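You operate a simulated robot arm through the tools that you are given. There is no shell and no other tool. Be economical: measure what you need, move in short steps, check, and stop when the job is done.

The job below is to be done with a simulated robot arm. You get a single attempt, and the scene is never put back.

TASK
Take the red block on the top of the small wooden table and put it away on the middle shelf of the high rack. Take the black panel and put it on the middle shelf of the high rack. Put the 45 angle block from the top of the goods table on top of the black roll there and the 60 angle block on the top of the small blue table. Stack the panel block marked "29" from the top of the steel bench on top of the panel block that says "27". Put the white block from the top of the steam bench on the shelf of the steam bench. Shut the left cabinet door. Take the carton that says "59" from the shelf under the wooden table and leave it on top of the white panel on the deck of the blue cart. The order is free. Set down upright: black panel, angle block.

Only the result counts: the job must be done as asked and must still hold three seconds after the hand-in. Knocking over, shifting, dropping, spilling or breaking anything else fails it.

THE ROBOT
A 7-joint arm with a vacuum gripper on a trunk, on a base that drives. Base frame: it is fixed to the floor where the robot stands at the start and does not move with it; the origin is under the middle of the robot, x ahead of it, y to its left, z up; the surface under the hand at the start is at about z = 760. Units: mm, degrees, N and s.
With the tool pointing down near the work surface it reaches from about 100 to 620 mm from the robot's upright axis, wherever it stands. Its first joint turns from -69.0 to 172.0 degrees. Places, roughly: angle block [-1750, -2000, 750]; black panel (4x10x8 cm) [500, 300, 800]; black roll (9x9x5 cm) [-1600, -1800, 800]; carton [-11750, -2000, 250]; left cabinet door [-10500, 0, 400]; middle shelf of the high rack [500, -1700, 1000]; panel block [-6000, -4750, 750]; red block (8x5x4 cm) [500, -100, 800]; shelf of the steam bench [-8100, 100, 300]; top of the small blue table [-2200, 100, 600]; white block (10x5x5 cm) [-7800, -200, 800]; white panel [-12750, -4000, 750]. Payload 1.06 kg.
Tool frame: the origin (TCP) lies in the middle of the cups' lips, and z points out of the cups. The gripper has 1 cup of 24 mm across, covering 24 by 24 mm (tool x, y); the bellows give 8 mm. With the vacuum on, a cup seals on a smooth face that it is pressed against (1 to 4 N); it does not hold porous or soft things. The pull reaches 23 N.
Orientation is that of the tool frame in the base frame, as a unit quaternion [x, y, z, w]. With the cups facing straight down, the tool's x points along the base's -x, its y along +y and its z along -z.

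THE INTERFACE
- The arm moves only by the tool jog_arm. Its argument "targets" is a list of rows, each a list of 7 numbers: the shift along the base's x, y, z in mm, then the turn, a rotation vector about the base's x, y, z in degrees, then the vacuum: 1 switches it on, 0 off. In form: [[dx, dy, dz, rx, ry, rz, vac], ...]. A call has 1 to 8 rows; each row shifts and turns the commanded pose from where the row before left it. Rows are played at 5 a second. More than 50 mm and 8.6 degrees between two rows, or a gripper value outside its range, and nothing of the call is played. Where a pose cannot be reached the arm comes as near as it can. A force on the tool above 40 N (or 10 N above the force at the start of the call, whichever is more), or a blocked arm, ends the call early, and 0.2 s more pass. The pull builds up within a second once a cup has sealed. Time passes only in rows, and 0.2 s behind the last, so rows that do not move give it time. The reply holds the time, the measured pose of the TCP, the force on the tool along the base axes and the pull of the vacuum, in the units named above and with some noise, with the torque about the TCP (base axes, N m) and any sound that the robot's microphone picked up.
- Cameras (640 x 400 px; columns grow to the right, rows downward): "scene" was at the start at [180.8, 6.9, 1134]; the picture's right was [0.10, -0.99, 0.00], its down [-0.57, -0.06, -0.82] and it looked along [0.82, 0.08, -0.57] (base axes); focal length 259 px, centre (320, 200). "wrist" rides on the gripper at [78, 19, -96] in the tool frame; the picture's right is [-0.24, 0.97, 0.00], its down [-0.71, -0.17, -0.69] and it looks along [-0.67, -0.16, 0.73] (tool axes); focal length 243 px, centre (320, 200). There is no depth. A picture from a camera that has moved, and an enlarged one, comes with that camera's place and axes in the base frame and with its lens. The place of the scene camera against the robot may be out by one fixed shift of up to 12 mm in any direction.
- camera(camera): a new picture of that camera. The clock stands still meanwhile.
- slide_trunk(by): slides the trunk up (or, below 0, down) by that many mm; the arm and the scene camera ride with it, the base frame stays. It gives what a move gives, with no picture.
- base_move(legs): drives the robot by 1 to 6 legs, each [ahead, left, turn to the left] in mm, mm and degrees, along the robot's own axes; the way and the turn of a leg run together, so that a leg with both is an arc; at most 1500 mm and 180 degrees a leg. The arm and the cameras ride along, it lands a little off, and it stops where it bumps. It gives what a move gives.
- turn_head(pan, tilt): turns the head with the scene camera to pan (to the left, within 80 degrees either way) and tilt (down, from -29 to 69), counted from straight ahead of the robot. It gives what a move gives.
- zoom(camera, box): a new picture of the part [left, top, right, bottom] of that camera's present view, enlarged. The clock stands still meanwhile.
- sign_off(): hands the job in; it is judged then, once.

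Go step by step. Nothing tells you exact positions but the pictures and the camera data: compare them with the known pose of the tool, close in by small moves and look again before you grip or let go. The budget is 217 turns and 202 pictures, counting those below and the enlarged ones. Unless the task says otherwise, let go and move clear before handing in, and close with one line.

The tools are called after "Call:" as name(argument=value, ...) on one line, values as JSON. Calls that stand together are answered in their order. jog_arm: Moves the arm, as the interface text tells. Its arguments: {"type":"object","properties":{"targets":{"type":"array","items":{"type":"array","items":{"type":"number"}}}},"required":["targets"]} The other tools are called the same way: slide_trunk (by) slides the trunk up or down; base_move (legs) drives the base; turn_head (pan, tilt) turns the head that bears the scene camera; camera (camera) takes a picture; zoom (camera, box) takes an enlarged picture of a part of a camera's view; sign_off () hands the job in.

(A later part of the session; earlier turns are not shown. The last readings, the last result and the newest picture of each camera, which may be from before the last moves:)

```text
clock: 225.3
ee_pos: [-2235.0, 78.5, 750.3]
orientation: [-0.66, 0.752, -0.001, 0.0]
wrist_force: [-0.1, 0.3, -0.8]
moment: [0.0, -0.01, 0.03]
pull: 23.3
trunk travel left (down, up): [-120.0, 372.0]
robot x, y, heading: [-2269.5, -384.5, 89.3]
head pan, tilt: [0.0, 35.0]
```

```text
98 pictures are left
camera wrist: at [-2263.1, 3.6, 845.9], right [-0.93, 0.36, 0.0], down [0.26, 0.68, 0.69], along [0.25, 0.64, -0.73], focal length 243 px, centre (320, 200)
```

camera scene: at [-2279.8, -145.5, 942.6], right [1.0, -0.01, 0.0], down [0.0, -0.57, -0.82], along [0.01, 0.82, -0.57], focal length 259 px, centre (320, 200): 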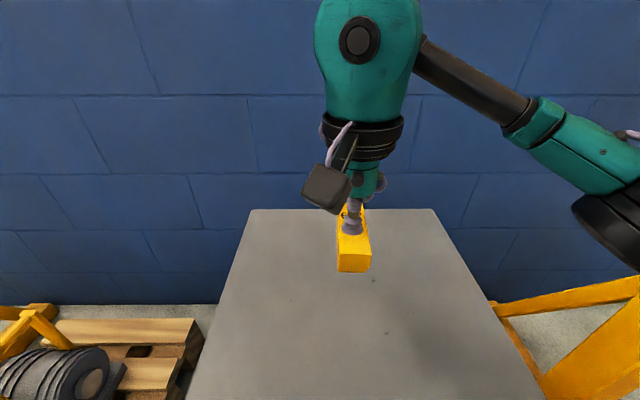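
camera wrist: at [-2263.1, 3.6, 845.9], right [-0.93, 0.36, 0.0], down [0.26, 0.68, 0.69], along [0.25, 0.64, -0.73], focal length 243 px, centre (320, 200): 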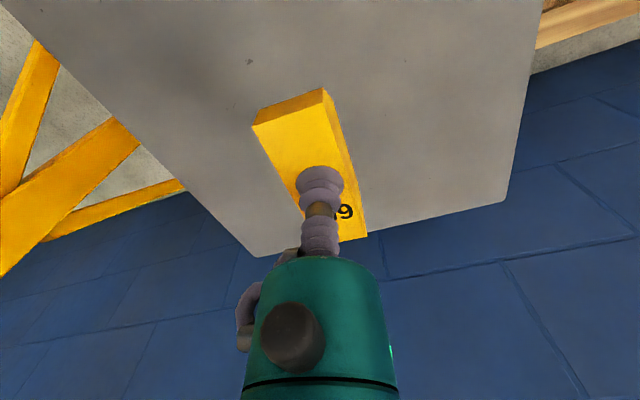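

Call:
jog_arm(targets=[[0, 0, -25, 0, 0, 0, 1], [0, 0, -25, 0, 0, 0, 1], [0, 0, -15, 0, 0, 0, 1], [0, 0, 0, 0, 0, 0, 1]])

Call:
zoom(camera="scene", box=[260, 160, 440, 340])

```text
clock: 226.3
ee_pos: [-2232.3, 78.4, 683.9]
orientation: [-0.66, 0.752, -0.001, 0.001]
wrist_force: [0.5, -0.9, -1.3]
moment: [-0.03, 0.0, -0.01]
pull: 23.0
trunk travel left (down, up): [-120.0, 372.0]
robot x, y, heading: [-2275.3, -386.7, 89.7]
head pan, tilt: [0.0, 35.0]
```

```text
2.22 times, centred on (350, 250) of scene
camera zoom: at [-2279.8, -145.4, 942.6], right [1.0, -0.01, 0.0], down [0.0, -0.57, -0.82], along [0.01, 0.82, -0.57], focal length 575 px, centre (253, 89)
```

zoom: 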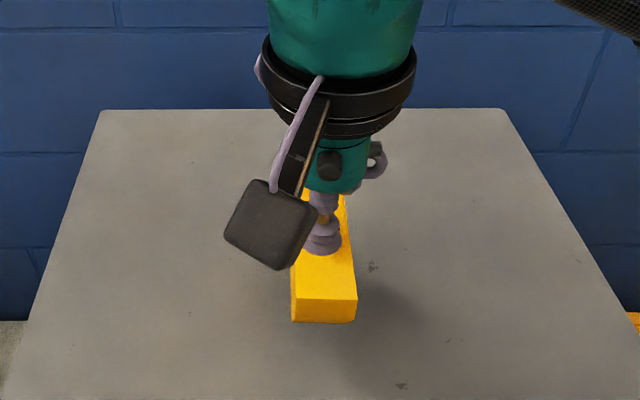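

Call:
jog_arm(targets=[[0, 0, -5, 0, 0, 0, 1], [0, 0, -4, 0, 0, 0, 1], [0, 0, -4, 0, 0, 0, 1], [0, 0, -3, 0, 0, 0, 1], [0, 0, 0, 0, 0, 0, 1]])

Call:
zoom(camera="scene", box=[260, 160, 440, 340])

```text
clock: 227.5
ee_pos: [-2232.6, 79.0, 667.8]
orientation: [-0.66, 0.751, -0.001, 0.001]
wrist_force: [0.0, 0.0, -1.6]
moment: [-0.04, 0.0, 0.04]
pull: 23.5
trunk travel left (down, up): [-120.0, 372.0]
robot x, y, heading: [-2272.9, -386.2, 89.4]
head pan, tilt: [0.0, 35.0]
```

```text
2.22 times, centred on (350, 250) of scene
camera zoom: at [-2279.8, -145.4, 942.6], right [1.0, -0.01, 0.0], down [0.0, -0.57, -0.82], along [0.01, 0.82, -0.57], focal length 575 px, centre (253, 89)
```

zoom: 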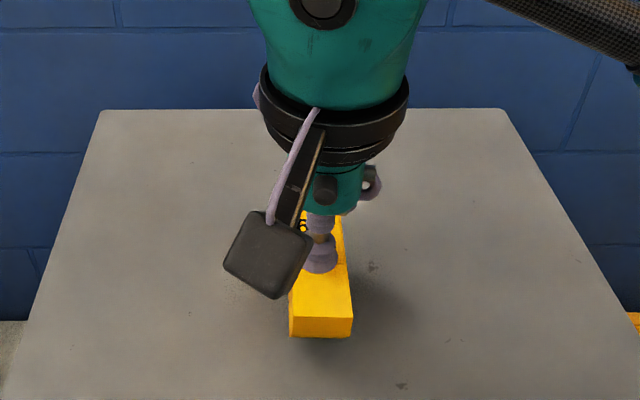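

Call:
jog_arm(targets=[[0, 0, -3, 0, 0, 0, 1], [0, 0, -3, 0, 0, 0, 1], [0, 0, -3, 0, 0, 0, 1], [0, 0, -3, 0, 0, 0, 1], [0, 0, 0, 0, 0, 0, 1]])

```text
clock: 228.7
ee_pos: [-2232.8, 78.8, 656.4]
orientation: [-0.66, 0.751, 0.0, 0.0]
wrist_force: [1.3, 0.1, -1.2]
moment: [-0.02, 0.0, 0.0]
pull: 22.9
trunk travel left (down, up): [-120.0, 372.0]
robot x, y, heading: [-2272.9, -384.0, 89.8]
head pan, tilt: [0.0, 35.0]
```

Call:
jog_arm(targets=[[0, 0, -3, 0, 0, 0, 1], [0, 0, -3, 0, 0, 0, 1], [0, 0, -2, 0, 0, 0, 1], [0, 0, 0, 0, 0, 0, 1]])

Call:
zoom(camera="scene", box=[280, 200, 400, 320])

```text
clock: 229.7
ee_pos: [-2233.5, 78.5, 649.1]
orientation: [-0.66, 0.751, 0.0, 0.002]
wrist_force: [4.6, 3.0, 15.9]
moment: [0.02, -0.03, -0.03]
pull: 23.0
trunk travel left (down, up): [-120.0, 372.0]
robot x, y, heading: [-2274.9, -385.7, 89.4]
head pan, tilt: [0.0, 35.0]
```

```text
3.33 times, centred on (340, 260) of scene
camera zoom: at [-2279.6, -146.1, 942.8], right [1.0, -0.01, 0.0], down [0.0, -0.57, -0.82], along [0.01, 0.82, -0.57], focal length 862 px, centre (253, 0)
```

zoom: 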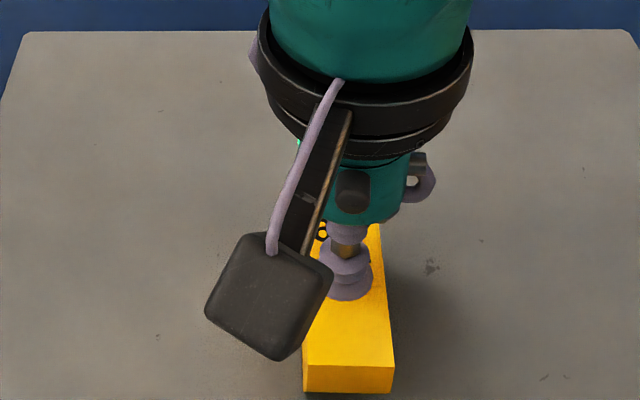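

Contact. I'm releasing and rising.

Call:
jog_arm(targets=[[0, 0, 2, 0, 0, 0, 0], [0, 0, 0, 0, 0, 0, 0], [0, 0, 0, 0, 0, 0, 0], [0, 0, 0, 0, 0, 0, 0], [0, 0, 10, 0, 0, 0, 0], [0, 0, 40, 0, 0, 0, 0], [0, 0, 45, 0, 0, 0, 0], [0, 0, 45, 0, 0, 0, 0]])

Call:
slide_trunk(by=200)

Call:
base_move(legs=[[-450, 0, 0], [0, 0, 90]])

Call:
turn_head(pan=-60, tilt=25)

Call:
camera(camera="scene")

Call:
turn_head(pan=5, tilt=15)

Call:
camera(camera="scene")

```text
clock: 231.5
ee_pos: [-2230.8, 79.3, 793.7]
orientation: [-0.66, 0.751, -0.002, -0.001]
wrist_force: [-1.1, 0.9, -0.2]
moment: [-0.02, 0.01, 0.0]
pull: 0.0
trunk travel left (down, up): [-120.0, 372.0]
robot x, y, heading: [-2272.3, -386.1, 89.6]
head pan, tilt: [0.0, 35.0]
```

```text
clock: 233.7
ee_pos: [-2233.7, 78.9, 990.2]
orientation: [-0.66, 0.751, -0.001, 0.0]
wrist_force: [0.6, 1.3, -0.5]
moment: [0.03, 0.02, 0.0]
pull: 0.0
trunk travel left (down, up): [-320.0, 172.0]
robot x, y, heading: [-2273.6, -386.9, 89.7]
head pan, tilt: [0.0, 35.0]
```

```text
clock: 240.2
ee_pos: [-2741.3, -785.7, 991.1]
orientation: [0.998, -0.069, 0.0, -0.001]
wrist_force: [0.2, 0.1, -0.3]
moment: [0.01, 0.03, -0.02]
pull: 0.0
trunk travel left (down, up): [-320.0, 172.0]
robot x, y, heading: [-2274.7, -827.9, 179.0]
head pan, tilt: [0.0, 35.0]
```

```text
clock: 241.5
ee_pos: [-2742.0, -784.8, 991.0]
orientation: [0.998, -0.069, 0.0, -0.001]
wrist_force: [-1.2, -1.2, -0.1]
moment: [0.02, -0.01, -0.01]
pull: 0.0
trunk travel left (down, up): [-320.0, 172.0]
robot x, y, heading: [-2279.3, -831.4, 179.0]
head pan, tilt: [-60.0, 25.0]
```

```text
94 pictures are left
camera scene: at [-2426.4, -748.8, 1168.5], right [0.87, 0.49, 0.0], down [0.21, -0.37, -0.91], along [-0.44, 0.79, -0.42], focal length 259 px, centre (320, 200)
```

scene: 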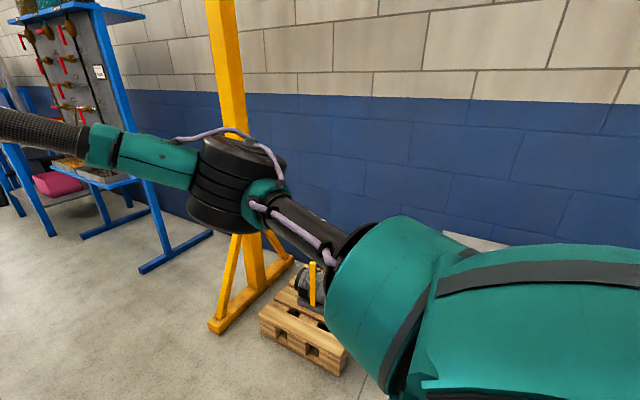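

```text
clock: 242.8
ee_pos: [-2741.7, -784.8, 990.7]
orientation: [0.998, -0.069, 0.0, -0.001]
wrist_force: [0.1, -0.2, -0.3]
moment: [0.03, -0.01, 0.02]
pull: 0.1
trunk travel left (down, up): [-320.0, 172.0]
robot x, y, heading: [-2276.8, -829.5, 179.1]
head pan, tilt: [5.0, 15.0]
```

```text
93 pictures are left
camera scene: at [-2474.8, -835.9, 1184.8], right [-0.07, 1.0, 0.0], down [0.26, 0.02, -0.97], along [-0.96, -0.07, -0.26], focal length 259 px, centre (320, 200)
```

scene: 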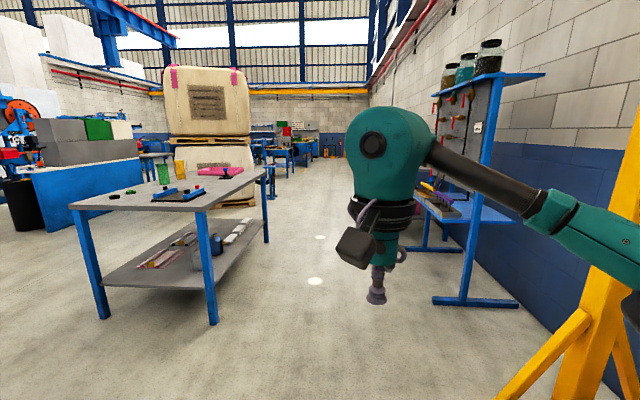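

The 60° block is placed and the aisle ahead along y≈-850 is clear. I'm driving towards the steam bench.

Call:
base_move(legs=[[1400, 0, 0.9], [1400, 0, 0], [1300, 0, 0]])

Call:
turn_head(pan=-15, tilt=15)

Call:
camera(camera="scene")

Call:
turn_head(pan=40, tilt=12)

Call:
camera(camera="scene")

```text
clock: 262.7
ee_pos: [-6867.6, -772.1, 990.1]
orientation: [0.998, -0.065, -0.001, -0.001]
wrist_force: [-0.2, 0.3, -0.5]
moment: [-0.02, 0.0, 0.0]
pull: 0.0
trunk travel left (down, up): [-320.0, 172.0]
robot x, y, heading: [-6404.4, -814.1, 179.7]
head pan, tilt: [5.0, 15.0]
```

```text
clock: 263.5
ee_pos: [-6868.4, -771.7, 990.3]
orientation: [0.998, -0.065, 0.001, -0.001]
wrist_force: [-0.6, -0.5, 0.0]
moment: [0.02, -0.01, -0.01]
pull: 0.0
trunk travel left (down, up): [-320.0, 172.0]
robot x, y, heading: [-6403.1, -810.2, 179.5]
head pan, tilt: [-15.0, 15.0]
```

```text
92 pictures are left
camera scene: at [-6597.8, -789.1, 1184.8], right [0.27, 0.96, 0.0], down [0.25, -0.07, -0.97], along [-0.93, 0.26, -0.26], focal length 259 px, centre (320, 200)
```

scene: 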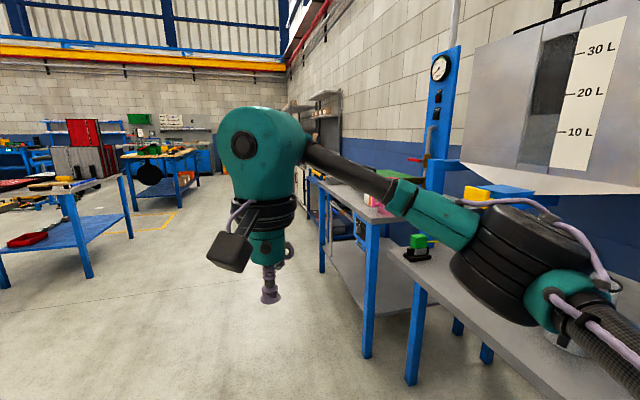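

```text
clock: 264.7
ee_pos: [-6868.6, -772.2, 991.0]
orientation: [0.998, -0.066, -0.001, 0.0]
wrist_force: [-0.2, 0.5, 0.0]
moment: [-0.03, 0.01, 0.0]
pull: 0.0
trunk travel left (down, up): [-320.0, 172.0]
robot x, y, heading: [-6397.7, -809.7, 179.4]
head pan, tilt: [40.0, 12.0]
```

```text
91 pictures are left
camera scene: at [-6579.7, -873.2, 1189.6], right [-0.64, 0.77, 0.0], down [0.16, 0.13, -0.98], along [-0.75, -0.62, -0.21], focal length 259 px, centre (320, 200)
```

scene: 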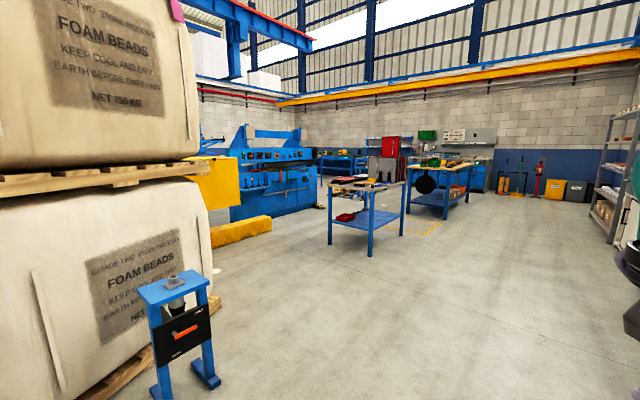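

The steam bench is ahead on the right, with its front at y≈-240. I'm driving in front of it and turning to face it.

Call:
base_move(legs=[[1400, 0, 0], [0, 0, -89.5]])

Call:
turn_head(pan=10, tilt=30)

Call:
camera(camera="scene")

Call:
camera(camera="wrist")

```text
clock: 275.6
ee_pos: [-7780.3, -337.6, 989.5]
orientation: [-0.661, 0.75, -0.001, 0.001]
wrist_force: [0.6, -0.1, 0.1]
moment: [0.0, 0.03, 0.01]
pull: 0.1
trunk travel left (down, up): [-320.0, 172.0]
robot x, y, heading: [-7819.7, -802.6, 89.7]
head pan, tilt: [40.0, 12.0]
```

```text
clock: 276.6
ee_pos: [-7781.5, -337.0, 991.0]
orientation: [-0.662, 0.75, -0.001, 0.001]
wrist_force: [-0.6, -0.6, 0.5]
moment: [-0.03, 0.01, -0.04]
pull: 0.1
trunk travel left (down, up): [-320.0, 172.0]
robot x, y, heading: [-7818.4, -806.6, 89.5]
head pan, tilt: [10.0, 30.0]
```

```text
90 pictures are left
camera scene: at [-7842.3, -619.3, 1160.6], right [0.99, 0.17, 0.0], down [0.09, -0.49, -0.87], along [-0.15, 0.85, -0.5], focal length 259 px, centre (320, 200)
```

scene: 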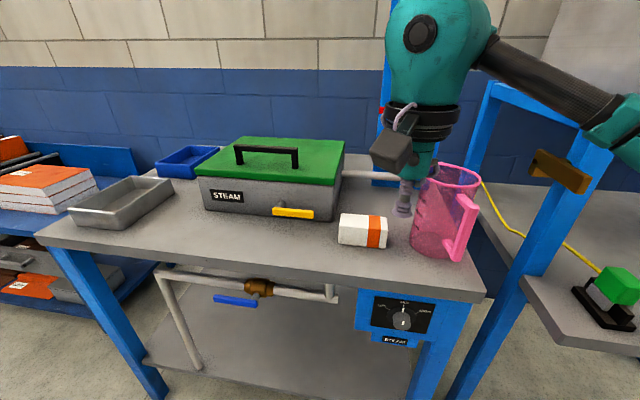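

```text
89 pictures are left
camera wrist: at [-7809.9, -413.2, 1086.6], right [-0.93, 0.36, 0.0], down [0.26, 0.68, 0.69], along [0.25, 0.64, -0.73], focal length 243 px, centre (320, 200)
```

wrist: 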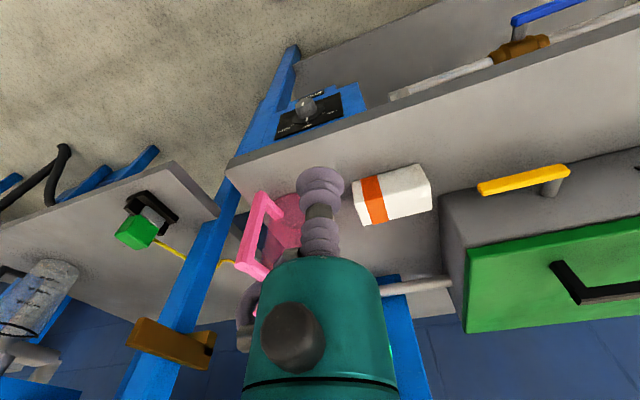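

I see the white block with the orange band left of the pink jug. I'll pick it from the top, later tilt the tool horizontal and slide it onto the shelf below. I'm zooming to measure.

Call:
zoom(camera="wrist", box=[300, 130, 460, 250])

Call:
zoom(camera="scene", box=[300, 150, 500, 280])

```text
3.33 times, centred on (380, 190) of wrist
camera zoom: at [-7809.9, -413.2, 1086.6], right [-0.93, 0.36, 0.0], down [0.26, 0.68, 0.69], along [0.25, 0.64, -0.73], focal length 809 px, centre (120, 233)
```

zoom: 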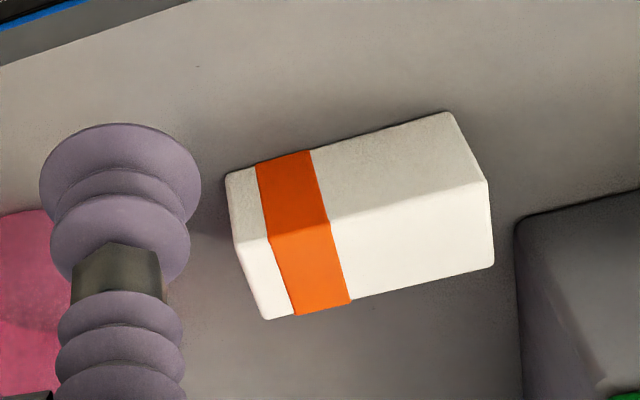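

```text
3.08 times, centred on (400, 215) of scene
camera zoom: at [-7842.3, -619.3, 1160.6], right [0.99, 0.17, 0.0], down [0.09, -0.49, -0.87], along [-0.15, 0.85, -0.5], focal length 796 px, centre (74, 154)
```

zoom: 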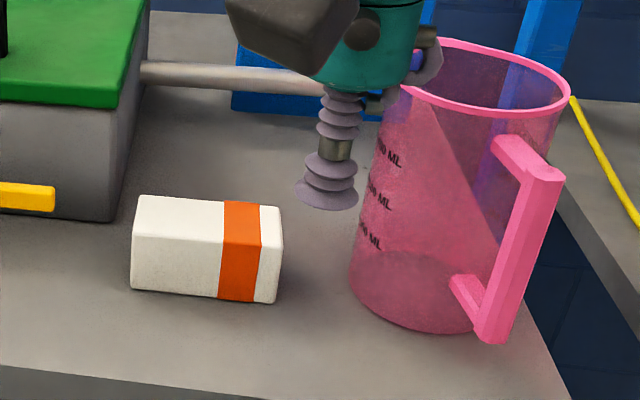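

Call:
base_move(legs=[[150, 0, 0]])

Call:
jog_arm(targets=[[0, 0, 0, 0, 0, -8, 0], [0, 0, 0, 0, 0, -8, 0], [0, 0, 0, 0, 0, -8, 0], [0, 0, 0, 0, 0, -8, 0], [0, 0, 0, 0, 0, -8, 0], [0, 0, 0, 0, 0, -8, 0], [0, 0, 0, 0, 0, -8, 0], [0, 0, 0, 0, 0, -8, 0]])

Call:
jog_arm(targets=[[-22, 13, 0, 0, 0, -8, 0], [-22, 13, -20, 0, 0, -8, 0], [0, 0, -20, 0, 0, 0, 0], [0, 0, -20, 0, 0, 0, 0], [0, 0, 0, 0, 0, 0, 0]])

Call:
camera(camera="wrist")

Call:
camera(camera="scene")

```text
clock: 277.9
ee_pos: [-7779.8, -187.6, 991.2]
orientation: [-0.66, 0.751, -0.001, 0.001]
wrist_force: [0.5, 1.7, -0.6]
moment: [0.03, 0.03, 0.03]
pull: 0.1
trunk travel left (down, up): [-320.0, 172.0]
robot x, y, heading: [-7819.4, -653.6, 89.6]
head pan, tilt: [10.0, 30.0]
```

```text
clock: 279.7
ee_pos: [-7779.6, -187.8, 990.4]
orientation: [-0.162, 0.987, -0.001, 0.0]
wrist_force: [0.2, 0.0, -0.6]
moment: [-0.04, 0.03, 0.0]
pull: 0.0
trunk travel left (down, up): [-320.0, 172.0]
robot x, y, heading: [-7819.8, -650.5, 89.8]
head pan, tilt: [10.0, 30.0]
```

```text
clock: 280.9
ee_pos: [-7823.1, -161.6, 930.2]
orientation: [-0.023, 1.0, -0.001, 0.0]
wrist_force: [-0.2, 0.5, -0.1]
moment: [-0.02, -0.02, -0.01]
pull: 0.0
trunk travel left (down, up): [-320.0, 172.0]
robot x, y, heading: [-7816.7, -654.1, 89.9]
head pan, tilt: [10.0, 30.0]
```

```text
86 pictures are left
camera wrist: at [-7903.2, -146.7, 1026.9], right [0.19, 0.98, 0.0], down [0.72, -0.14, 0.69], along [0.67, -0.13, -0.73], focal length 243 px, centre (320, 200)
```

wrist: 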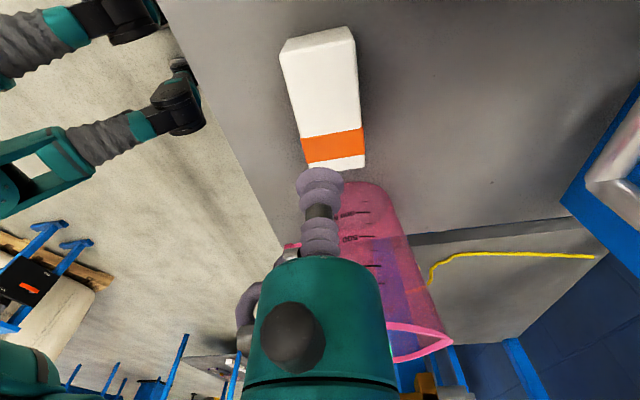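

```text
85 pictures are left
camera scene: at [-7841.3, -469.5, 1160.6], right [0.99, 0.17, 0.0], down [0.08, -0.49, -0.87], along [-0.15, 0.85, -0.5], focal length 259 px, centre (320, 200)
```

scene: 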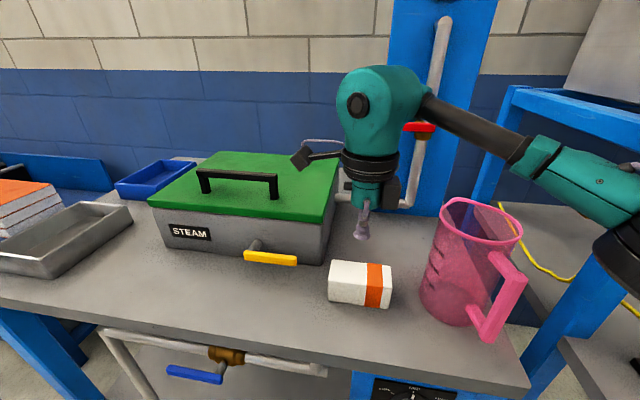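

Call:
jog_arm(targets=[[-8, 7, -20, 0, 0, 0, 1], [0, 0, -25, 0, 0, 0, 1], [0, 0, -20, 0, 0, 0, 1], [0, 0, -4, 0, 0, 0, 1], [0, 0, -4, 0, 0, 0, 1], [0, 0, -3, 0, 0, 0, 1], [0, 0, 0, 0, 0, 0, 1]])

Call:
camera(camera="wrist")

```text
clock: 282.5
ee_pos: [-7830.6, -155.8, 854.8]
orientation: [-0.023, 1.0, -0.001, 0.0]
wrist_force: [0.2, -0.7, 0.7]
moment: [0.0, 0.03, 0.02]
pull: 0.0
trunk travel left (down, up): [-320.0, 172.0]
robot x, y, heading: [-7815.1, -656.2, 89.7]
head pan, tilt: [10.0, 30.0]
```

```text
84 pictures are left
camera wrist: at [-7910.3, -140.0, 950.8], right [0.19, 0.98, 0.0], down [0.72, -0.14, 0.69], along [0.67, -0.13, -0.73], focal length 243 px, centre (320, 200)
```

wrist: 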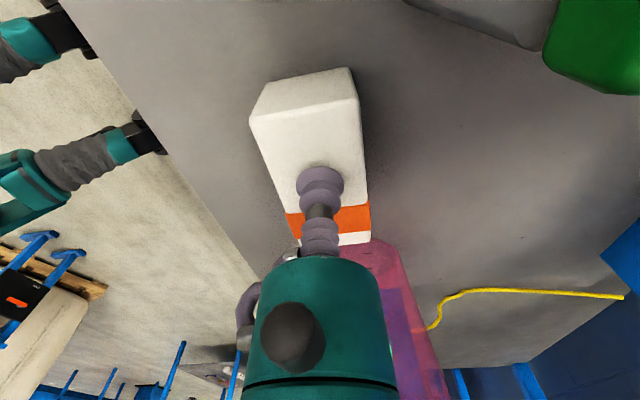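

Call:
jog_arm(targets=[[0, 0, -3, 0, 0, 0, 1], [0, 0, -3, 0, 0, 0, 1], [0, 0, -3, 0, 0, 0, 1], [0, 0, 0, 0, 0, 0, 1], [0, 0, 0, 0, 0, 0, 1]])

```text
clock: 283.7
ee_pos: [-7832.0, -154.6, 845.5]
orientation: [-0.024, 1.0, 0.0, 0.0]
wrist_force: [3.5, 6.5, 17.4]
moment: [0.0, 0.0, 0.02]
pull: 22.9
trunk travel left (down, up): [-320.0, 172.0]
robot x, y, heading: [-7819.6, -656.2, 89.7]
head pan, tilt: [10.0, 30.0]
```

Sealed. I'm lifting and backing the base off from the bench.

Call:
jog_arm(targets=[[0, 0, 5, 0, 0, 0, 1], [0, 0, 20, 0, 0, 0, 1], [0, 0, 35, 0, 0, 0, 1], [0, 0, 40, 0, 0, 0, 1], [0, 0, 40, 0, 0, 0, 1]])

Call:
base_move(legs=[[-330, 0, 0], [0, 250, 0]])

Call:
turn_head(pan=0, tilt=45)

Call:
camera(camera="scene")

```text
clock: 284.9
ee_pos: [-7832.6, -157.2, 985.0]
orientation: [-0.024, 1.0, -0.001, 0.0]
wrist_force: [-0.7, 0.6, -1.6]
moment: [0.02, 0.06, 0.02]
pull: 22.9
trunk travel left (down, up): [-320.0, 172.0]
robot x, y, heading: [-7817.2, -651.7, 89.6]
head pan, tilt: [10.0, 30.0]
```

```text
clock: 289.5
ee_pos: [-8087.8, -486.7, 986.1]
orientation: [-0.024, 1.0, -0.001, 0.0]
wrist_force: [0.3, 0.0, -2.9]
moment: [0.0, 0.02, 0.03]
pull: 23.4
trunk travel left (down, up): [-320.0, 172.0]
robot x, y, heading: [-8072.3, -987.1, 89.6]
head pan, tilt: [10.0, 30.0]
```

```text
clock: 290.3
ee_pos: [-8087.0, -485.8, 985.6]
orientation: [-0.025, 1.0, -0.001, 0.001]
wrist_force: [-0.8, -0.1, -2.5]
moment: [0.0, 0.02, 0.02]
pull: 22.9
trunk travel left (down, up): [-320.0, 172.0]
robot x, y, heading: [-8072.4, -981.7, 89.6]
head pan, tilt: [0.0, 45.0]
```

```text
83 pictures are left
camera scene: at [-8080.3, -807.6, 1138.0], right [1.0, 0.0, 0.0], down [0.0, -0.71, -0.71], along [0.0, 0.71, -0.71], focal length 259 px, centre (320, 200)
```

scene: 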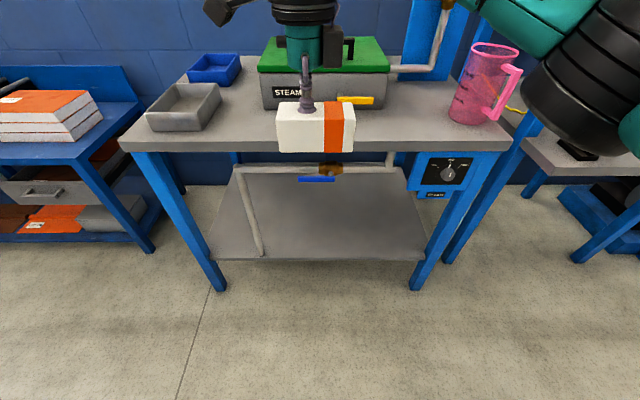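

The lower shelf is empty at about z≈255. I can keep the tool vertical: lower the trunk and arm in front of the bench, then slide in beneath the tabletop. First lowering here.

Call:
slide_trunk(by=-318)

Call:
jog_arm(targets=[[0, 0, -40, 0, 0, 0, 1], [0, 0, -40, 0, 0, 0, 1], [0, 0, -40, 0, 0, 0, 1], [0, 0, -40, 0, 0, 0, 1], [0, 0, -40, 0, 0, 0, 1], [0, 0, 0, 0, 0, 0, 1]])

Call:
camera(camera="scene")

```text
clock: 293.4
ee_pos: [-8087.6, -486.1, 667.9]
orientation: [-0.024, 1.0, -0.002, 0.0]
wrist_force: [-0.2, 0.5, -1.7]
moment: [0.01, 0.04, -0.04]
pull: 22.8
trunk travel left (down, up): [-2.0, 490.0]
robot x, y, heading: [-8068.6, -986.1, 89.7]
head pan, tilt: [0.0, 45.0]
```

```text
clock: 294.9
ee_pos: [-8086.5, -488.7, 467.3]
orientation: [-0.024, 1.0, -0.003, 0.0]
wrist_force: [-0.3, 0.2, -2.6]
moment: [-0.01, 0.02, 0.01]
pull: 22.8
trunk travel left (down, up): [-2.0, 490.0]
robot x, y, heading: [-8068.8, -983.0, 89.7]
head pan, tilt: [0.0, 45.0]
```

```text
82 pictures are left
camera scene: at [-8079.9, -716.3, 815.0], right [1.0, 0.0, 0.0], down [0.0, -0.71, -0.71], along [0.0, 0.71, -0.71], focal length 259 px, centre (320, 200)
```

scene: 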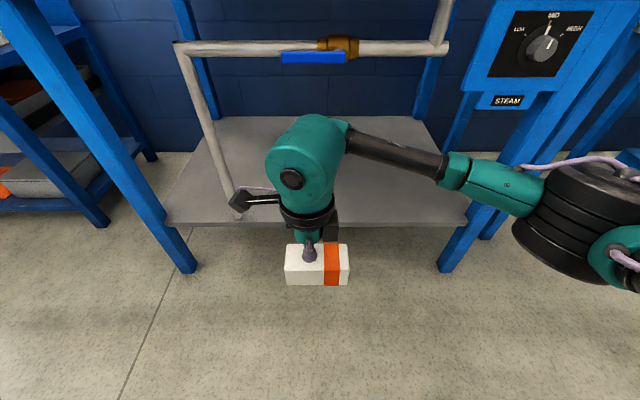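

Call:
jog_arm(targets=[[0, 0, -40, 0, 0, 0, 1], [0, 0, -40, 0, 0, 0, 1], [0, 0, -30, 0, 0, 0, 1], [0, 0, 0, 0, 0, 0, 1]])

Call:
base_move(legs=[[0, 90, 0], [150, 0, 0]])

Call:
camera(camera="scene")

Call:
camera(camera="wrist")

```text
clock: 295.9
ee_pos: [-8086.5, -486.7, 355.3]
orientation: [-0.024, 1.0, -0.001, 0.0]
wrist_force: [-1.3, 0.3, -0.4]
moment: [-0.01, 0.02, 0.02]
pull: 22.5
trunk travel left (down, up): [-2.0, 490.0]
robot x, y, heading: [-8073.6, -984.2, 89.9]
head pan, tilt: [0.0, 45.0]
```

```text
clock: 298.3
ee_pos: [-8175.2, -334.9, 355.9]
orientation: [-0.025, 1.0, -0.001, 0.0]
wrist_force: [-0.9, 0.3, -2.3]
moment: [0.01, 0.03, 0.03]
pull: 22.6
trunk travel left (down, up): [-2.0, 490.0]
robot x, y, heading: [-8160.9, -830.4, 89.8]
head pan, tilt: [0.0, 45.0]
```

```text
81 pictures are left
camera scene: at [-8169.3, -565.3, 815.0], right [1.0, 0.0, 0.0], down [0.0, -0.71, -0.71], along [0.0, 0.71, -0.71], focal length 259 px, centre (320, 200)
```

scene: 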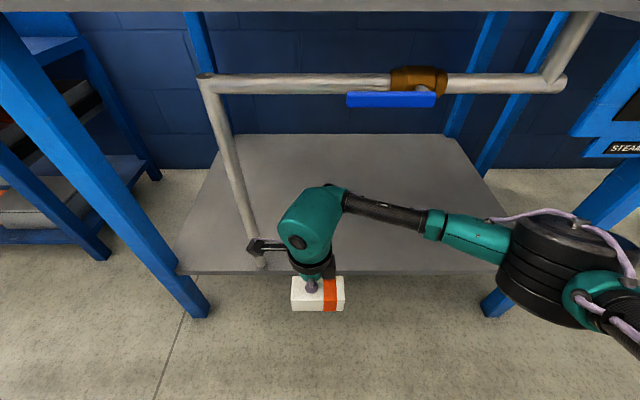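

```text
80 pictures are left
camera wrist: at [-8255.6, -319.9, 452.5], right [0.19, 0.98, 0.0], down [0.72, -0.13, 0.69], along [0.67, -0.13, -0.73], focal length 243 px, centre (320, 200)
```

wrist: 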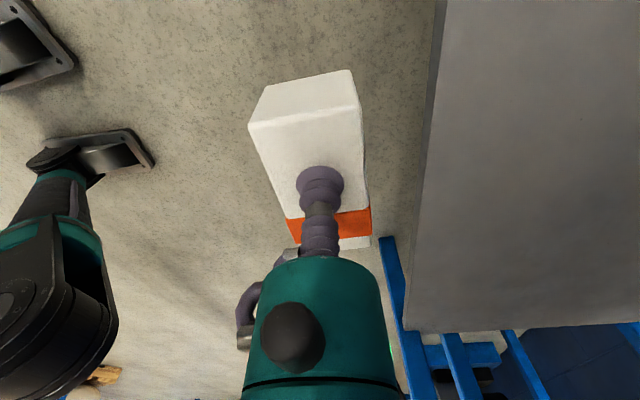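

Clear so far. I'm raising the block slightly, then sliding in partly with the base and partly with the arm.

Call:
jog_arm(targets=[[0, 0, 20, 0, 0, 0, 1]])

Call:
base_move(legs=[[75, 0, 0]])

Call:
jog_arm(targets=[[0, 20, 0, 0, 0, 0, 1], [0, 20, 0, 0, 0, 0, 1], [0, 22, 0, 0, 0, 0, 1], [0, 0, 0, 0, 0, 0, 1]])

Call:
camera(camera="scene")

Call:
camera(camera="wrist")

```text
clock: 298.7
ee_pos: [-8176.8, -333.7, 376.2]
orientation: [-0.025, 1.0, -0.002, 0.0]
wrist_force: [0.3, -0.2, -2.6]
moment: [-0.01, 0.02, -0.02]
pull: 22.9
trunk travel left (down, up): [-2.0, 490.0]
robot x, y, heading: [-8163.0, -834.5, 89.7]
head pan, tilt: [0.0, 45.0]
```

```text
clock: 299.7
ee_pos: [-8175.9, -260.8, 376.4]
orientation: [-0.023, 1.0, -0.001, 0.0]
wrist_force: [-0.3, -0.7, -2.5]
moment: [-0.01, 0.03, -0.02]
pull: 22.9
trunk travel left (down, up): [-2.0, 490.0]
robot x, y, heading: [-8165.2, -759.7, 89.8]
head pan, tilt: [0.0, 45.0]
```

```text
clock: 300.7
ee_pos: [-8176.2, -200.4, 375.6]
orientation: [-0.024, 1.0, -0.001, 0.0]
wrist_force: [-0.5, 0.0, -1.9]
moment: [0.01, 0.03, -0.04]
pull: 22.8
trunk travel left (down, up): [-2.0, 490.0]
robot x, y, heading: [-8161.8, -763.5, 89.5]
head pan, tilt: [0.0, 45.0]
```

```text
79 pictures are left
camera scene: at [-8168.8, -491.8, 815.0], right [1.0, 0.0, 0.0], down [0.0, -0.71, -0.71], along [0.0, 0.71, -0.71], focal length 259 px, centre (320, 200)
```

scene: 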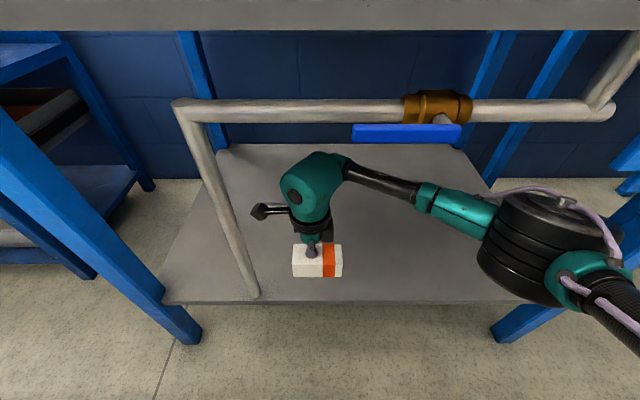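

```text
78 pictures are left
camera wrist: at [-8255.7, -184.3, 471.7], right [0.19, 0.98, 0.0], down [0.72, -0.14, 0.69], along [0.67, -0.13, -0.73], focal length 243 px, centre (320, 200)
```

wrist: 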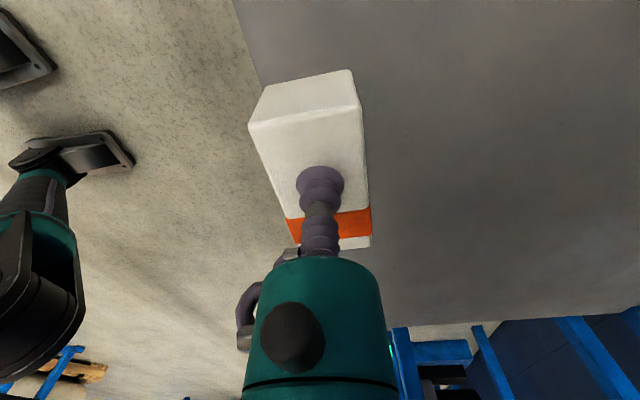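

The shelf is at z≈250 with its front edge at y≈-245. I'm going 20 mm further in and then down towards the shelf.

Call:
jog_arm(targets=[[5, 20, 0, 0, 0, 0, 1], [0, 0, -20, 0, 0, 0, 1], [0, 0, -20, 0, 0, 0, 1], [0, 0, -15, 0, 0, 0, 1], [0, 0, -5, 0, 0, 0, 1], [0, 0, 0, 0, 0, 0, 1]])

Call:
zoom(camera="scene", box=[250, 200, 390, 320])

```text
clock: 302.1
ee_pos: [-8171.0, -178.8, 316.7]
orientation: [-0.025, 1.0, 0.0, -0.001]
wrist_force: [0.4, 0.0, -2.2]
moment: [0.0, 0.03, -0.02]
pull: 23.1
trunk travel left (down, up): [-2.0, 490.0]
robot x, y, heading: [-8162.3, -758.4, 89.5]
head pan, tilt: [0.0, 45.0]
```

```text
3.33 times, centred on (320, 260) of scene
camera zoom: at [-8168.8, -491.8, 815.0], right [1.0, 0.0, 0.0], down [0.0, -0.71, -0.71], along [0.0, 0.71, -0.71], focal length 862 px, centre (320, 0)
```

zoom: 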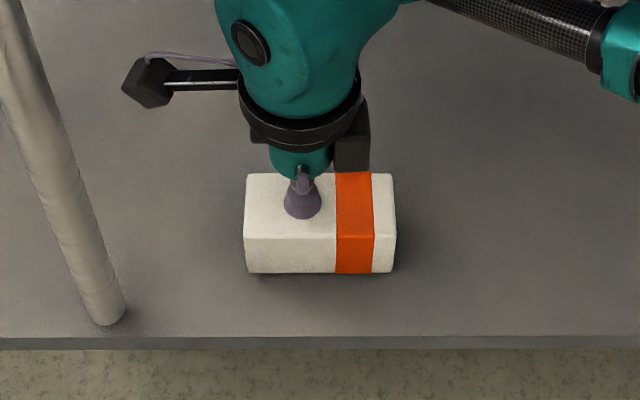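

Call:
jog_arm(targets=[[0, 0, -4, 0, 0, 0, 1], [0, 0, -3, 0, 0, 0, 1], [0, 0, -3, 0, 0, 0, 1], [0, 0, -3, 0, 0, 0, 1], [0, 0, 0, 0, 0, 0, 1]])

```text
clock: 303.3
ee_pos: [-8171.9, -179.4, 304.2]
orientation: [-0.023, 1.0, 0.0, 0.0]
wrist_force: [2.2, 0.3, 17.7]
moment: [-0.01, 0.0, -0.08]
pull: 22.2
trunk travel left (down, up): [-2.0, 490.0]
robot x, y, heading: [-8160.8, -759.6, 89.8]
head pan, tilt: [0.0, 45.0]
```

Contact. I'm releasing, rising a little and drawing back out.

Call:
jog_arm(targets=[[0, 0, 2, 0, 0, 0, 0], [0, 0, 0, 0, 0, 0, 0], [0, 0, 0, 0, 0, 0, 0], [0, 0, 0, 0, 0, 0, 0], [0, 0, 15, 0, 0, 0, 0], [0, 0, 30, 0, 0, 0, 0], [0, 0, 25, 0, 0, 0, 0]])

Call:
base_move(legs=[[-330, 0, 0]])

Call:
camera(camera="scene")

```text
clock: 304.9
ee_pos: [-8171.0, -178.5, 374.1]
orientation: [-0.023, 1.0, 0.0, 0.0]
wrist_force: [0.0, 0.3, -0.6]
moment: [0.04, -0.01, -0.02]
pull: 0.0
trunk travel left (down, up): [-2.0, 490.0]
robot x, y, heading: [-8163.4, -760.2, 89.9]
head pan, tilt: [0.0, 45.0]
```

```text
clock: 307.1
ee_pos: [-8170.1, -508.2, 374.6]
orientation: [-0.022, 1.0, -0.002, -0.001]
wrist_force: [-0.9, -0.4, -0.6]
moment: [-0.01, 0.01, 0.03]
pull: 0.1
trunk travel left (down, up): [-2.0, 490.0]
robot x, y, heading: [-8163.5, -1089.7, 89.4]
head pan, tilt: [0.0, 45.0]
```

```text
76 pictures are left
camera scene: at [-8169.8, -822.6, 815.0], right [1.0, -0.01, 0.0], down [-0.01, -0.71, -0.71], along [0.01, 0.71, -0.71], focal length 259 px, centre (320, 200)
```

scene: 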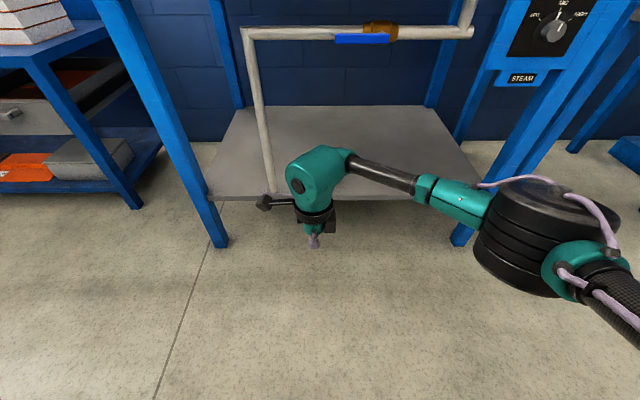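

The white block is on the shelf. I'm restoring the arm's travel pose and heading on to the cabinet.

Call:
slide_trunk(by=300)

Call:
jog_arm(targets=[[0, -20, 40, 0, 0, 8, 0], [0, -20, 40, 0, 0, 8, 0], [0, -20, 40, 0, 0, 8, 0], [0, -20, 40, 0, 0, 8, 0], [0, -20, 40, 0, 0, 8, 0], [0, 0, 20, 0, 0, 8, 0], [0, 0, 0, 0, 0, 8, 0], [0, 0, 0, 0, 0, 8, 0]])

Call:
base_move(legs=[[0, 0, 90], [1300, 0, 0]])

Call:
turn_head(pan=-20, tilt=15)

Call:
camera(camera="scene")

```text
clock: 310.1
ee_pos: [-8169.8, -508.6, 674.0]
orientation: [-0.022, 1.0, -0.001, 0.001]
wrist_force: [-0.6, 0.1, 0.2]
moment: [0.0, 0.0, 0.02]
pull: 0.0
trunk travel left (down, up): [-302.0, 190.0]
robot x, y, heading: [-8163.5, -1089.3, 89.4]
head pan, tilt: [0.0, 45.0]
```

```text
clock: 311.9
ee_pos: [-8171.1, -608.7, 894.1]
orientation: [-0.549, 0.836, -0.001, 0.001]
wrist_force: [-0.4, 1.0, -0.1]
moment: [0.03, 0.03, -0.01]
pull: 0.0
trunk travel left (down, up): [-302.0, 190.0]
robot x, y, heading: [-8167.2, -1089.6, 89.6]
head pan, tilt: [0.0, 45.0]
```

```text
clock: 322.2
ee_pos: [-9937.6, -1025.4, 895.3]
orientation: [0.975, -0.221, 0.0, -0.001]
wrist_force: [-0.5, -0.8, -0.1]
moment: [0.03, 0.01, -0.02]
pull: 0.0
trunk travel left (down, up): [-302.0, 190.0]
robot x, y, heading: [-9450.6, -1040.1, 177.2]
head pan, tilt: [0.0, 45.0]
```

```text
clock: 323.1
ee_pos: [-9938.2, -1025.1, 895.1]
orientation: [0.975, -0.222, -0.001, -0.001]
wrist_force: [0.3, 0.2, -0.2]
moment: [0.01, 0.0, 0.0]
pull: 0.0
trunk travel left (down, up): [-302.0, 190.0]
robot x, y, heading: [-9452.2, -1039.6, 177.6]
head pan, tilt: [-20.0, 15.0]
```

```text
75 pictures are left
camera scene: at [-9650.6, -997.9, 1167.2], right [0.38, 0.92, 0.0], down [0.24, -0.1, -0.97], along [-0.89, 0.37, -0.26], focal length 259 px, centre (320, 200)
```

scene: 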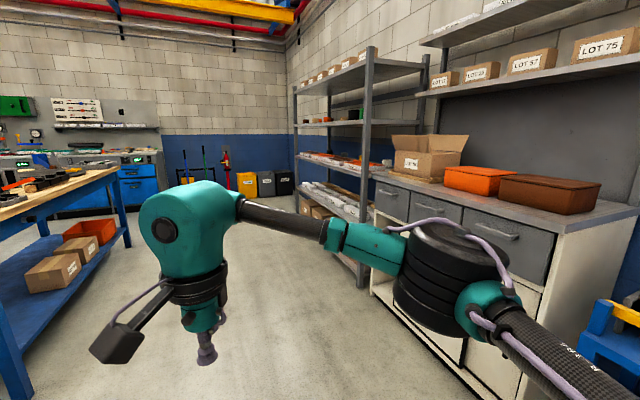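

The drawer cabinet is on the right, with its front at about y≈0 and x from -11030 to -10150. I'm moving in front of it and turning to face it.

Call:
base_move(legs=[[1050, 0, 0], [0, 0, -87.5]])

Call:
turn_head(pan=10, tilt=35)

Call:
camera(camera="scene")

```text
clock: 332.2
ee_pos: [-10528.3, -511.9, 895.9]
orientation: [-0.559, 0.829, -0.001, 0.001]
wrist_force: [-0.4, 0.3, 0.1]
moment: [-0.02, 0.0, -0.01]
pull: 0.2
trunk travel left (down, up): [-302.0, 190.0]
robot x, y, heading: [-10508.3, -993.0, 90.9]
head pan, tilt: [-20.0, 15.0]
```

```text
clock: 333.2
ee_pos: [-10529.5, -511.3, 895.0]
orientation: [-0.559, 0.829, -0.001, -0.001]
wrist_force: [0.9, 0.9, 1.0]
moment: [0.06, -0.02, 0.02]
pull: 0.1
trunk travel left (down, up): [-302.0, 190.0]
robot x, y, heading: [-10507.6, -990.7, 90.9]
head pan, tilt: [10.0, 35.0]
```

```text
74 pictures are left
camera scene: at [-10535.6, -807.7, 1135.4], right [0.98, 0.19, 0.0], down [0.11, -0.56, -0.82], along [-0.16, 0.8, -0.57], focal length 259 px, centre (320, 200)
```

scene: 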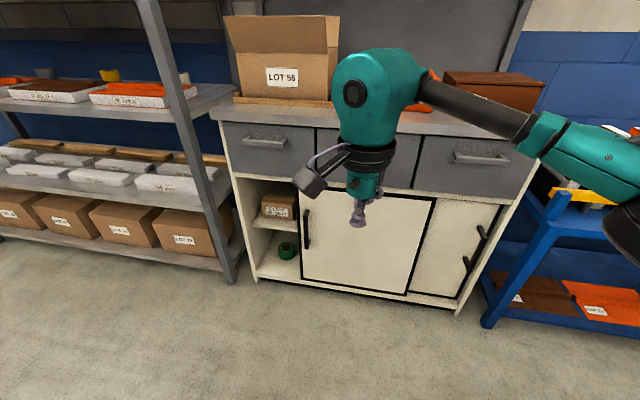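

Call:
zoom(camera="scene", box=[215, 150, 535, 330])

```text
2.00 times, centred on (375, 240) of scene
camera zoom: at [-10535.6, -807.7, 1135.4], right [0.98, 0.19, 0.0], down [0.11, -0.56, -0.82], along [-0.16, 0.8, -0.57], focal length 517 px, centre (210, 120)
```

zoom: 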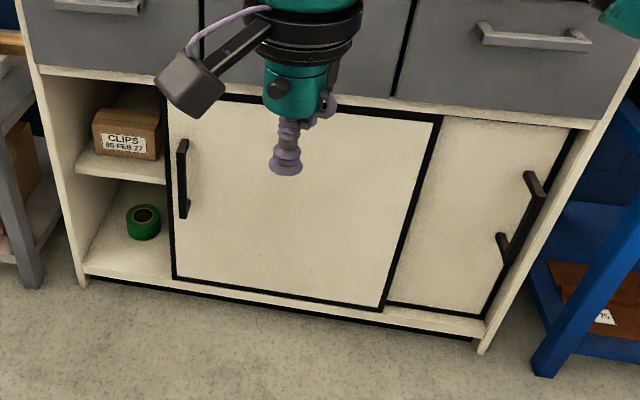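

These are sliding doors: the left one stands about 205 mm too far right. I'll suck onto its face near the handle and slide it left. I'm preparing the arm with a forward-pointing tool.

Call:
jog_arm(targets=[[15, 0, 20, 0, 0, -8.1, 0], [15, 0, 20, 0, 0, -8.1, 0], [15, 0, 20, 0, 0, -8.1, 0], [15, 0, 20, 0, 0, -8.1, 0], [15, 0, 10, 0, 0, -8.1, 0], [15, 0, 0, 0, 0, -8.1, 0], [15, 0, 0, 0, 0, -8.1, 0]])

Call:
jog_arm(targets=[[0, 0, 0, 8, 0, 0, 0], [0, 0, 0, 8, 0, 0, 0], [0, 0, 0, 8, 0, 0, 0], [0, 0, 0, 8, 0, 0, 0], [0, 0, 0, 8, 0, 0, 0], [0, 0, 0, 8, 0, 0, 0], [0, 0, 0, 8, 0, 0, 0], [0, 0, 0, 8, 0, 0, 0]])

Call:
jog_arm(targets=[[0, 0, 0, 8, 0, 0, 0], [0, 0, 0, 8, 0, 0, 0], [0, 0, 0, 6, 0, 0, 0], [0, 0, 0, 0, 0, 0, 0]])

Call:
slide_trunk(by=-250)

Call:
camera(camera="scene")

```text
clock: 334.8
ee_pos: [-10423.9, -510.8, 984.8]
orientation: [-0.098, 0.995, -0.001, 0.0]
wrist_force: [-0.2, 0.2, 0.4]
moment: [0.03, -0.03, 0.01]
pull: 0.2
trunk travel left (down, up): [-302.0, 190.0]
robot x, y, heading: [-10509.5, -994.7, 91.4]
head pan, tilt: [10.0, 35.0]
```

```text
clock: 336.6
ee_pos: [-10423.6, -510.6, 985.2]
orientation: [-0.082, 0.844, 0.527, 0.051]
wrist_force: [-0.4, 0.1, 0.0]
moment: [-0.02, -0.01, -0.01]
pull: 0.1
trunk travel left (down, up): [-302.0, 190.0]
robot x, y, heading: [-10508.7, -991.7, 91.0]
head pan, tilt: [10.0, 35.0]
```

```text
clock: 337.6
ee_pos: [-10422.9, -510.9, 984.6]
orientation: [-0.073, 0.728, 0.679, 0.068]
wrist_force: [0.4, -0.2, 0.0]
moment: [-0.02, -0.04, 0.0]
pull: 0.1
trunk travel left (down, up): [-302.0, 190.0]
robot x, y, heading: [-10509.2, -994.8, 91.3]
head pan, tilt: [10.0, 35.0]
```

```text
clock: 340.2
ee_pos: [-10424.2, -483.7, 688.2]
orientation: [-0.076, 0.762, 0.639, 0.066]
wrist_force: [0.4, -0.5, -0.5]
moment: [-0.01, -0.03, 0.0]
pull: 0.1
trunk travel left (down, up): [-52.0, 440.0]
robot x, y, heading: [-10505.6, -996.2, 91.0]
head pan, tilt: [10.0, 35.0]
```

```text
72 pictures are left
camera scene: at [-10537.1, -729.6, 867.9], right [0.98, 0.19, 0.0], down [0.11, -0.56, -0.82], along [-0.16, 0.8, -0.57], focal length 259 px, centre (320, 200)
```

scene: 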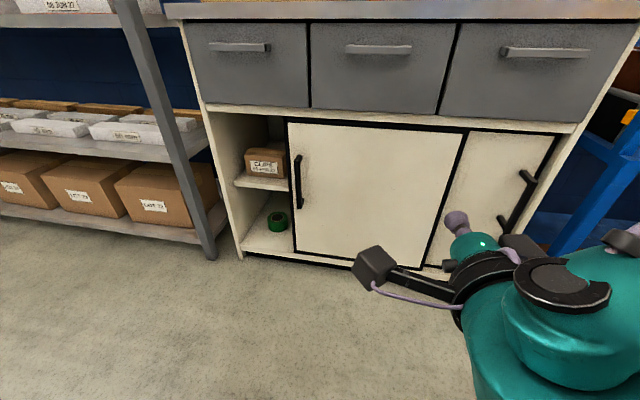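

The tool points forward, 10° down. I'm moving the base so the cup is before the door's left half, then lowering.

Call:
base_move(legs=[[0, 216, -1], [370, 0, 0]])

Call:
jog_arm(targets=[[0, 0, -30, 0, 0, 0, 0], [0, 0, -30, 0, 0, 0, 0], [0, 0, -30, 0, 0, 0, 0], [0, 0, -30, 0, 0, 0, 0], [0, 0, 0, 0, 0, 0, 0]])

Call:
camera(camera="scene")

Call:
camera(camera="wrist")

```text
clock: 344.6
ee_pos: [-10627.4, -121.9, 688.4]
orientation: [-0.066, 0.763, 0.639, 0.072]
wrist_force: [1.0, -0.3, 0.3]
moment: [0.01, -0.01, -0.04]
pull: 0.0
trunk travel left (down, up): [-52.0, 440.0]
robot x, y, heading: [-10727.5, -628.4, 89.5]
head pan, tilt: [10.0, 35.0]
```

```text
clock: 345.8
ee_pos: [-10627.0, -123.3, 566.9]
orientation: [-0.067, 0.763, 0.639, 0.073]
wrist_force: [0.0, 1.0, -0.3]
moment: [-0.02, 0.04, -0.03]
pull: 0.1
trunk travel left (down, up): [-52.0, 440.0]
robot x, y, heading: [-10724.3, -633.1, 89.7]
head pan, tilt: [10.0, 35.0]
```

```text
71 pictures are left
camera scene: at [-10747.5, -366.1, 867.9], right [0.99, 0.17, 0.0], down [0.1, -0.57, -0.82], along [-0.14, 0.81, -0.57], focal length 259 px, centre (320, 200)
```

scene: 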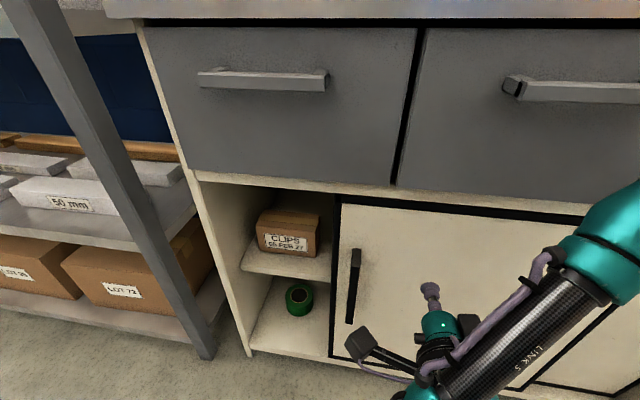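

```text
70 pictures are left
camera wrist: at [-10711.0, -214.1, 587.0], right [0.04, 0.17, 0.98], down [0.71, -0.7, 0.09], along [0.7, 0.69, -0.15], focal length 243 px, centre (320, 200)
```

wrist: 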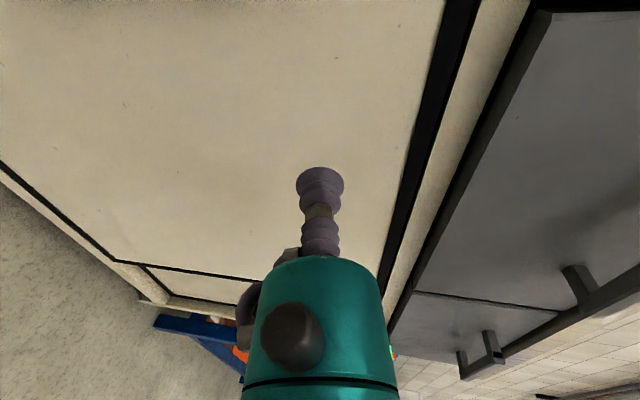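

Call:
jog_arm(targets=[[0, 25, 0, 0, 0, 0, 1], [0, 20, 0, 0, 0, 0, 1], [0, 10, 0, 0, 0, 0, 1], [0, 6, 0, 0, 0, 0, 1], [0, 6, 0, 0, 0, 0, 1], [0, 4, 0, 0, 0, 0, 1], [0, 0, 0, 0, 0, 0, 1]])

Call:
zoom(camera="scene", box=[320, 180, 560, 380])

```text
clock: 347.4
ee_pos: [-10627.2, -50.6, 566.8]
orientation: [-0.066, 0.763, 0.639, 0.073]
wrist_force: [-0.3, 0.2, -0.7]
moment: [0.0, 0.02, -0.04]
pull: 0.1
trunk travel left (down, up): [-52.0, 440.0]
robot x, y, heading: [-10724.9, -632.1, 89.2]
head pan, tilt: [10.0, 35.0]
```

```text
2.00 times, centred on (440, 280) of scene
camera zoom: at [-10747.5, -366.1, 867.9], right [0.99, 0.17, 0.0], down [0.1, -0.57, -0.82], along [-0.14, 0.81, -0.57], focal length 517 px, centre (80, 40)
```

zoom: 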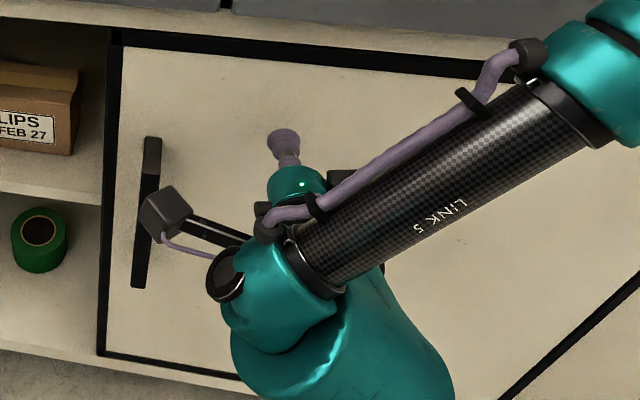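

Call:
jog_arm(targets=[[0, 5, 0, 0, 0, 0, 1], [0, 5, 0, 0, 0, 0, 1], [0, 4, 0, 0, 0, 0, 1], [0, 4, 0, 0, 0, 0, 1], [0, 4, 0, 0, 0, 0, 1], [0, 0, 0, 0, 0, 0, 1]])

```text
clock: 348.8
ee_pos: [-10626.7, -29.1, 567.8]
orientation: [-0.066, 0.763, 0.638, 0.074]
wrist_force: [0.7, 0.3, -0.4]
moment: [-0.02, 0.03, -0.01]
pull: 0.0
trunk travel left (down, up): [-52.0, 440.0]
robot x, y, heading: [-10726.2, -633.3, 89.9]
head pan, tilt: [10.0, 35.0]
```

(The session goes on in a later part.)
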